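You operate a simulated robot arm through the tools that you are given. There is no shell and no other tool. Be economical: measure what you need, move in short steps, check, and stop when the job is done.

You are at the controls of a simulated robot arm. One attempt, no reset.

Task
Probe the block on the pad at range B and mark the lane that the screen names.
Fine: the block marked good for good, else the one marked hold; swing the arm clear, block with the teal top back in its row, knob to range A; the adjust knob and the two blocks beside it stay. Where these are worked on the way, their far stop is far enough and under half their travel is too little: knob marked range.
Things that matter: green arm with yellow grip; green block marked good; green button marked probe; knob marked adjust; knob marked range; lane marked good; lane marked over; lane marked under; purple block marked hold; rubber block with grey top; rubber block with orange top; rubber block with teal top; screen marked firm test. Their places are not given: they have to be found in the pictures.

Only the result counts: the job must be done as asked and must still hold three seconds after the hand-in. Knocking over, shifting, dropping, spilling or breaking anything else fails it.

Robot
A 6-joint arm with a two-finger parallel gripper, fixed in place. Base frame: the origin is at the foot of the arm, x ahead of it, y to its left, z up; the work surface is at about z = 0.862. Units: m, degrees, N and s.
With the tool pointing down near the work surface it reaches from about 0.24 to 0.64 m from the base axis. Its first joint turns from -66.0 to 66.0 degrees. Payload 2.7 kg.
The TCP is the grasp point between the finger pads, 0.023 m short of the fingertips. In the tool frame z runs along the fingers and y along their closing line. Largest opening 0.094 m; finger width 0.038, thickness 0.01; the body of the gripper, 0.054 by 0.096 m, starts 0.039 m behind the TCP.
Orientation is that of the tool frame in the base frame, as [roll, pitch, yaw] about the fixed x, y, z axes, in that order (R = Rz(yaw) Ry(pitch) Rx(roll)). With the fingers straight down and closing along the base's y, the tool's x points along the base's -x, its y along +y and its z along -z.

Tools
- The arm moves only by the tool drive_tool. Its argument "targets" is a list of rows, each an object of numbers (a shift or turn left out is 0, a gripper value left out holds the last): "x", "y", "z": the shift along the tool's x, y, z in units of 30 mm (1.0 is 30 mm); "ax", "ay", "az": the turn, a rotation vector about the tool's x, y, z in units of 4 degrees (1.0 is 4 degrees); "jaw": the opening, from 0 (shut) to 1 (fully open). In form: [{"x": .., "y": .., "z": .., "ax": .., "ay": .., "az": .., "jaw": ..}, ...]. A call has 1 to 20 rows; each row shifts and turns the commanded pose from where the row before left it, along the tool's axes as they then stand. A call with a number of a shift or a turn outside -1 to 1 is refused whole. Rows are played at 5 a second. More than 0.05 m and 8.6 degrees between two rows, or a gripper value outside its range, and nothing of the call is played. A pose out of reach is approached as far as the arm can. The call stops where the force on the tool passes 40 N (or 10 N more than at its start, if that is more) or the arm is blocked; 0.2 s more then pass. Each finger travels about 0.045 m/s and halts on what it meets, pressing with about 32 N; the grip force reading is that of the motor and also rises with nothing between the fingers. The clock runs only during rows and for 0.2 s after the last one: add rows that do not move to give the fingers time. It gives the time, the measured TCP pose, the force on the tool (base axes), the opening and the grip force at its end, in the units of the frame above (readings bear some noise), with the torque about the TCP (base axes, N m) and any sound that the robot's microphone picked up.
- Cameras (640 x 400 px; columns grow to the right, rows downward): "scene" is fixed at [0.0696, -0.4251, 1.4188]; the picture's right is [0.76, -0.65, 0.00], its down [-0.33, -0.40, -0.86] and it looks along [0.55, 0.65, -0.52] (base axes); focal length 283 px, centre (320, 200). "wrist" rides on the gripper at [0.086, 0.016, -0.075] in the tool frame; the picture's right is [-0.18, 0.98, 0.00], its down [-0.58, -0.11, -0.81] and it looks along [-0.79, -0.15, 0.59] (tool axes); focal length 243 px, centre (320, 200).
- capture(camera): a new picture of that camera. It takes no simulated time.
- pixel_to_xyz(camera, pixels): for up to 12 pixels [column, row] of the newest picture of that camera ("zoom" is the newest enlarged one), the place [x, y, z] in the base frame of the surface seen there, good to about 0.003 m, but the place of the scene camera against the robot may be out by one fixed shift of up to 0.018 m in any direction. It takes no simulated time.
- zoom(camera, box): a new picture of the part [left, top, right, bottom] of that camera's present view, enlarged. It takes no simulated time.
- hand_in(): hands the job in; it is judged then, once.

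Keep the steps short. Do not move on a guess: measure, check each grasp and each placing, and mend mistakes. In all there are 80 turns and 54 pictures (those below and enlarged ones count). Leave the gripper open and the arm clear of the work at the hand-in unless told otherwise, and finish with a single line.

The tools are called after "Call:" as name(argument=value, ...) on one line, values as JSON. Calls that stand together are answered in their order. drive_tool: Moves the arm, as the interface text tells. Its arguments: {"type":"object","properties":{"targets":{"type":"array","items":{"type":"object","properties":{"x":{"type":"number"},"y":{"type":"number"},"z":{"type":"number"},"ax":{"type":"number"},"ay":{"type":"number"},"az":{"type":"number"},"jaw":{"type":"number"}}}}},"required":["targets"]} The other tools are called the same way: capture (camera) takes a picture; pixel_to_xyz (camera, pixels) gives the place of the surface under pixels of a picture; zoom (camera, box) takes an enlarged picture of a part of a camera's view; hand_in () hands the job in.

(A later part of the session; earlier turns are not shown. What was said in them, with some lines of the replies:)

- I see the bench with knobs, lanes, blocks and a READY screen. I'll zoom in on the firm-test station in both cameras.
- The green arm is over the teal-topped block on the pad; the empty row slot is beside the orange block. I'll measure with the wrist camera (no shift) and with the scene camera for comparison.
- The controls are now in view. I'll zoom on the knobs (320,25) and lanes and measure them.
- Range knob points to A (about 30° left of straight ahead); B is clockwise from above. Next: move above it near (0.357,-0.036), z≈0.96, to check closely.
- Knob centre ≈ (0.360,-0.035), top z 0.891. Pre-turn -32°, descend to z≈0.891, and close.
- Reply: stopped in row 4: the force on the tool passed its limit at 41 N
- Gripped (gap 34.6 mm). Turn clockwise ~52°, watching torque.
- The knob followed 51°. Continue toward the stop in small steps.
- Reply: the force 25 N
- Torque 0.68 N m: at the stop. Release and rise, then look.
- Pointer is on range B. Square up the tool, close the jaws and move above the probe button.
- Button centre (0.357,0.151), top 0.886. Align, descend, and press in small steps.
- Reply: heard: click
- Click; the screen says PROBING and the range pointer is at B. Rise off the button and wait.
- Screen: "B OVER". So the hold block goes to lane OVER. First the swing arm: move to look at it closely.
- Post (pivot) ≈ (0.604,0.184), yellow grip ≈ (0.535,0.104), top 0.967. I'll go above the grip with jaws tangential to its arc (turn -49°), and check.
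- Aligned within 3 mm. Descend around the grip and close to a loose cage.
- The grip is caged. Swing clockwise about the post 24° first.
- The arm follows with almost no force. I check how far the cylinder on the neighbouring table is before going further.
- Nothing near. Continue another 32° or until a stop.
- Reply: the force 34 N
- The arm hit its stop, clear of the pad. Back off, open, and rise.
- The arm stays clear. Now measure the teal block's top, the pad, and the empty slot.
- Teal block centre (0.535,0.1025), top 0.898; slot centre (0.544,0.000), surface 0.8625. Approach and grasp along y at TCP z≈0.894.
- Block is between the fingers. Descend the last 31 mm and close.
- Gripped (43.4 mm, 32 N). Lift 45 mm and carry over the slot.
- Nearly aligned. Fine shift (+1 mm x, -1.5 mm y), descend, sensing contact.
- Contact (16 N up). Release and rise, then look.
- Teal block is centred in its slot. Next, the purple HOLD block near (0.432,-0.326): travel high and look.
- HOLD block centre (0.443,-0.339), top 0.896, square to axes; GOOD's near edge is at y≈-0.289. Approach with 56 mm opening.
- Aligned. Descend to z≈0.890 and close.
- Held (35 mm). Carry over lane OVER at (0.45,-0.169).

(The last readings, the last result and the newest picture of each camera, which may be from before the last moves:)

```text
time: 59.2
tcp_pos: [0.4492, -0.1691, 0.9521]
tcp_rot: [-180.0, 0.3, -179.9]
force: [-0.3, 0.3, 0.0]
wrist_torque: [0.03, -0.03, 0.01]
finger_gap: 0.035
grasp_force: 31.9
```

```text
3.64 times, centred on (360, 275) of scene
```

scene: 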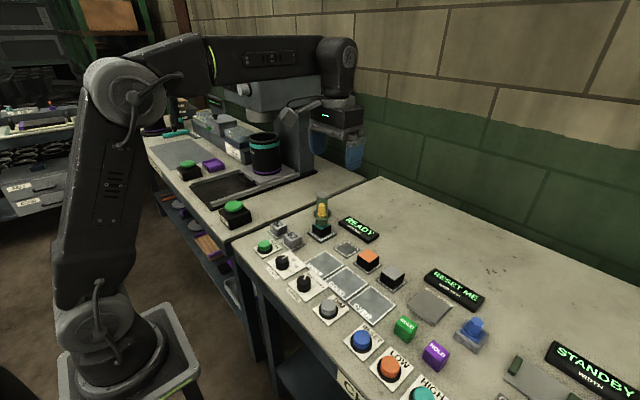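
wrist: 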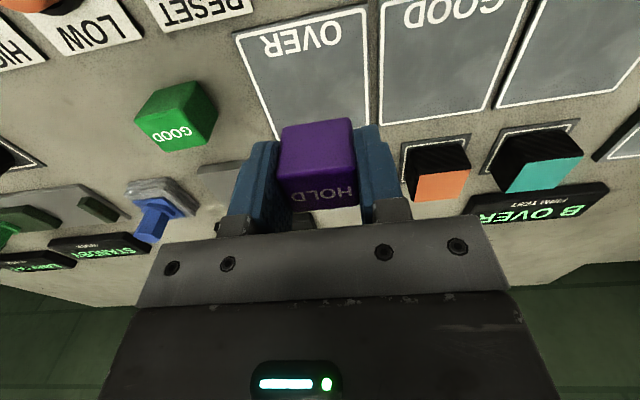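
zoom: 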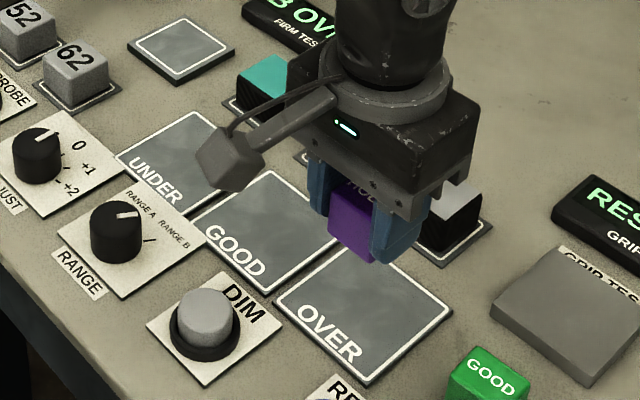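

Call:
pixel_to_xyz(camera="wrist", pixels=[[234, 38], [364, 12], [372, 120], [272, 135], [242, 42], [362, 16], [366, 60], [283, 150], [352, 145], [300, 200]])

```text
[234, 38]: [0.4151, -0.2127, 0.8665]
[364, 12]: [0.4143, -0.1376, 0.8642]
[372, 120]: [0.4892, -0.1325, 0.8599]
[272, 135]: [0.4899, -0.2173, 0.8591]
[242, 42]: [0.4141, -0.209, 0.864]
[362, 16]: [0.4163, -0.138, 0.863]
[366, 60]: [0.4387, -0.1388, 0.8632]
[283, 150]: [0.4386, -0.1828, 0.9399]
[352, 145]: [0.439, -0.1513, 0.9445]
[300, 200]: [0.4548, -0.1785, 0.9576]
```

Lane centre (0.452,-0.174). Small shift, then lower.

Call:
drive_tool(targets=[{"x": -0.08, "y": -0.16}, {"z": 0.8}, {"z": 0.8}, {"z": 0.28}, {"z": 0.05}, {}])

```text
time: 60.6
tcp_pos: [0.4514, -0.1727, 0.8947]
tcp_rot: [179.9, 0.4, -179.9]
force: [-4.9, 2.1, 17.1]
wrist_torque: [0.05, 0.15, -0.01]
finger_gap: 0.035
grasp_force: 31.7
```

Contact at z 0.8947 (17 N). Release and rise; check.

Call:
drive_tool(targets=[{"z": -0.04, "jaw": 0.6}, {}, {}, {"z": -0.7}, {"z": -1}, {"z": -1}, {}])

Call:
capture(camera="wrist")

```text
time: 62.2
tcp_pos: [0.4525, -0.1754, 0.9757]
tcp_rot: [180.0, 0.4, -180.0]
force: [-0.4, -0.6, -0.2]
wrist_torque: [0.0, 0.01, 0.0]
finger_gap: 0.0565
grasp_force: 0.1
```

```text
13 pictures are left
```

wrist: 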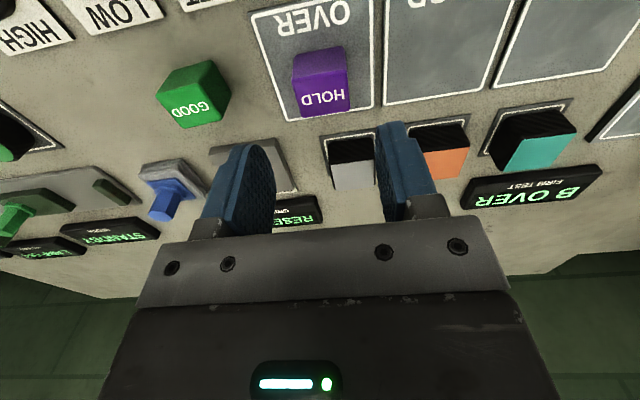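

HOLD sits inside lane OVER. Now the range knob: move above (0.360,-0.035), pre-turn +32°, and check.

Call:
drive_tool(targets=[{"x": 1, "y": 0.6}, {"x": 1, "y": 0.8}, {"x": 1, "y": 1}, {"x": 0.08, "y": 1}, {"y": 1}, {"y": 0.28}, {"az": 1, "jaw": 0.65}, {"az": 1}, {"az": 1}, {"az": 1}, {"az": 1}, {"az": 1}, {"az": 1}, {"az": 0.6}, {}, {}])

Call:
capture(camera="wrist")

```text
time: 65.6
tcp_pos: [0.3584, -0.0324, 0.9753]
tcp_rot: [179.7, 0.3, 149.6]
force: [-0.1, 0.1, 0.0]
wrist_torque: [0.0, -0.03, 0.0]
finger_gap: 0.0612
grasp_force: 0.2
```

```text
12 pictures are left
```

wrist: 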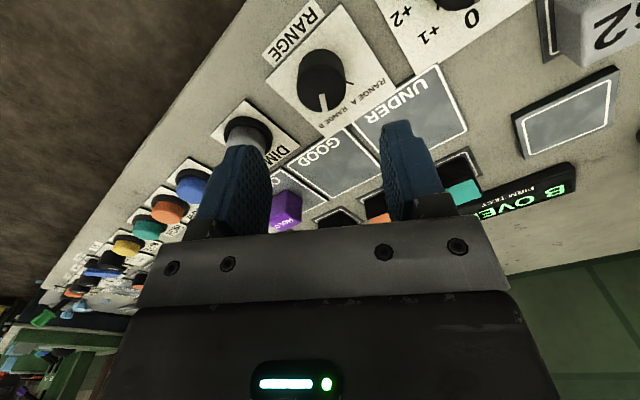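

Same clear view as before. Fine align, descend, close gently.

Call:
drive_tool(targets=[{"x": -0.08, "y": -0.03}, {"z": 0.9}, {"z": 0.9}, {"z": 0.7}, {"z": 0.3}, {}, {"jaw": 0.33}, {}, {}, {}])

```text
time: 67.8
tcp_pos: [0.361, -0.0336, 0.8886]
tcp_rot: [179.8, 0.3, 149.7]
force: [3.7, 8.7, -7.9]
wrist_torque: [-0.57, -0.1, 0.01]
finger_gap: 0.0348
grasp_force: 45.5
```

Gripped. Turn counter-clockwise 57°.

Call:
drive_tool(targets=[{"az": -0.8}, {"az": -0.8}, {"az": -0.8}, {"az": -0.8}, {"az": -0.8}, {"az": -0.8}, {"az": -0.8}, {"az": -0.8}, {"az": -0.8}, {"az": -0.8}, {"az": -0.8}, {"az": -0.8}, {"az": -0.8}, {"az": -0.8}, {"az": -0.8}, {"az": -0.8}, {"az": -0.7}, {"az": -0.7}, {}])

```text
time: 69.5
tcp_pos: [0.3602, -0.0354, 0.8907]
tcp_rot: [179.8, 0.2, 173.7]
force: [5.9, 3.3, -2.6]
wrist_torque: [-0.42, 0.8, -0.03]
finger_gap: 0.0348
grasp_force: 45.5
stopped in row 8: the force on the tool passed its limit at 41 N (the readings are from after the stop); the commanded pose is now the measured one
```

Stopped by a momentary side force at 24°; continue from here.

Call:
drive_tool(targets=[{"az": -0.6}, {"az": -0.6}, {"az": -0.6}, {"az": -0.6}, {"az": -0.6}, {"az": -0.6}, {"az": -0.6}, {"az": -0.6}, {"az": -0.6}, {"az": -0.6}, {"az": -0.6}, {"az": -0.6}, {"az": -0.6}, {"az": -0.6}, {"az": -0.6}])

Call:
capture(camera="wrist")

```text
time: 72.7
tcp_pos: [0.3614, -0.035, 0.8907]
tcp_rot: [-179.9, 0.3, -150.4]
force: [9.9, -13.4, -10.5]
wrist_torque: [0.44, -0.08, -0.02]
finger_gap: 0.0347
grasp_force: 45.0
```

```text
11 pictures are left
```

wrist: 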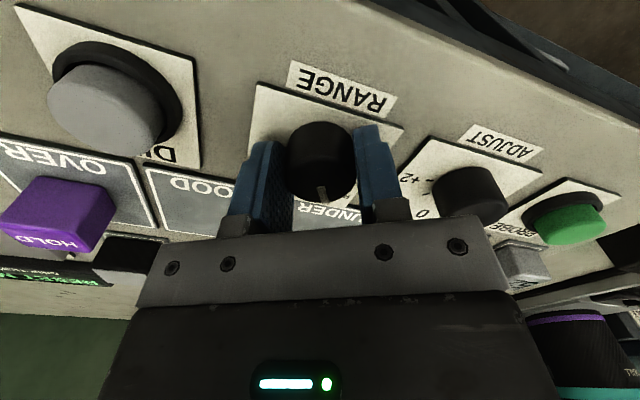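

Turned to ≈60°, no stop torque yet. A few more small steps to the stop.

Call:
drive_tool(targets=[{"az": -0.4}, {"az": -0.4}, {"az": -0.4}, {}])

```text
time: 73.7
tcp_pos: [0.3609, -0.0351, 0.8894]
tcp_rot: [-179.9, 0.1, -145.6]
force: [4.6, -26.4, -1.0]
wrist_torque: [0.11, 0.54, -0.54]
finger_gap: 0.0346
grasp_force: 44.7
```

Torque -0.54 N m: at the A stop. Release, rise and look.

Call:
drive_tool(targets=[{"az": 0.3, "jaw": 0.65}, {}, {}, {"z": -0.8}, {"z": -1}, {"z": -1}, {"z": -1}, {}])

Call:
drive_tool(targets=[{"az": 1, "jaw": 1}, {"az": 1}, {"az": 1}, {"az": 1}, {"az": 1}, {"az": 1}, {"az": 1}, {"az": 1}, {"az": 0.3}, {"z": -1}, {"z": -1}, {"z": -1}, {"z": -1}, {"z": -0.5}, {}])

Call:
capture(camera="wrist")

Call:
zoom(camera="scene", box=[250, 170, 450, 330])

```text
time: 75.5
tcp_pos: [0.3605, -0.0335, 1.004]
tcp_rot: [-179.9, 0.2, -146.9]
force: [0.2, -1.2, 0.5]
wrist_torque: [-0.01, -0.02, 0.04]
finger_gap: 0.0611
grasp_force: 0.0
```

```text
time: 78.7
tcp_pos: [0.3592, -0.035, 1.1402]
tcp_rot: [180.0, 0.2, -180.0]
force: [0.1, -0.6, -0.5]
wrist_torque: [0.05, 0.01, -0.02]
finger_gap: 0.0938
grasp_force: 0.0
```

```text
10 pictures are left
```

wrist: 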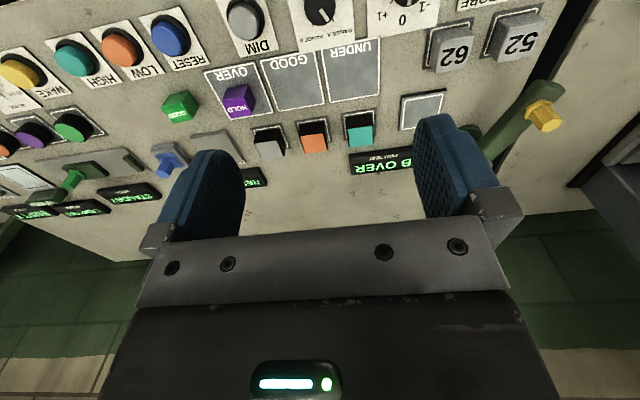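

```text
2.50 times, centred on (350, 250) of scene
```

zoom: 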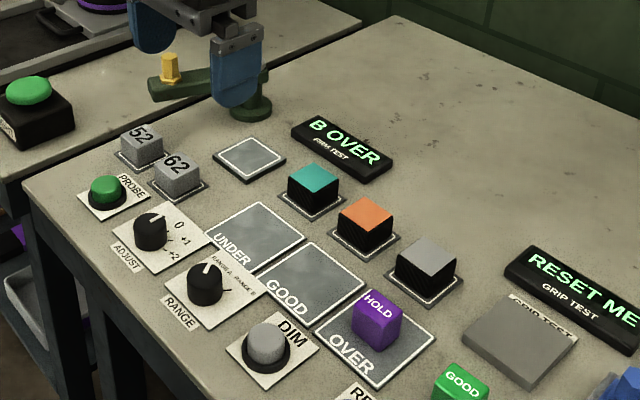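

The range knob is back at A. HOLD is in lane OVER, the teal block is in its slot and the swing arm is clear. The adjust knob and the 52/62 blocks are untouched, and the gripper is open and high. Handing in.

Call:
hand_in()

```text
The job is handed in.
```

The probe at range B read OVER, so the hold block marks lane OVER; the swing arm is clear, the teal-topped block is back in its row, the range knob is at A, and the job is handed in.
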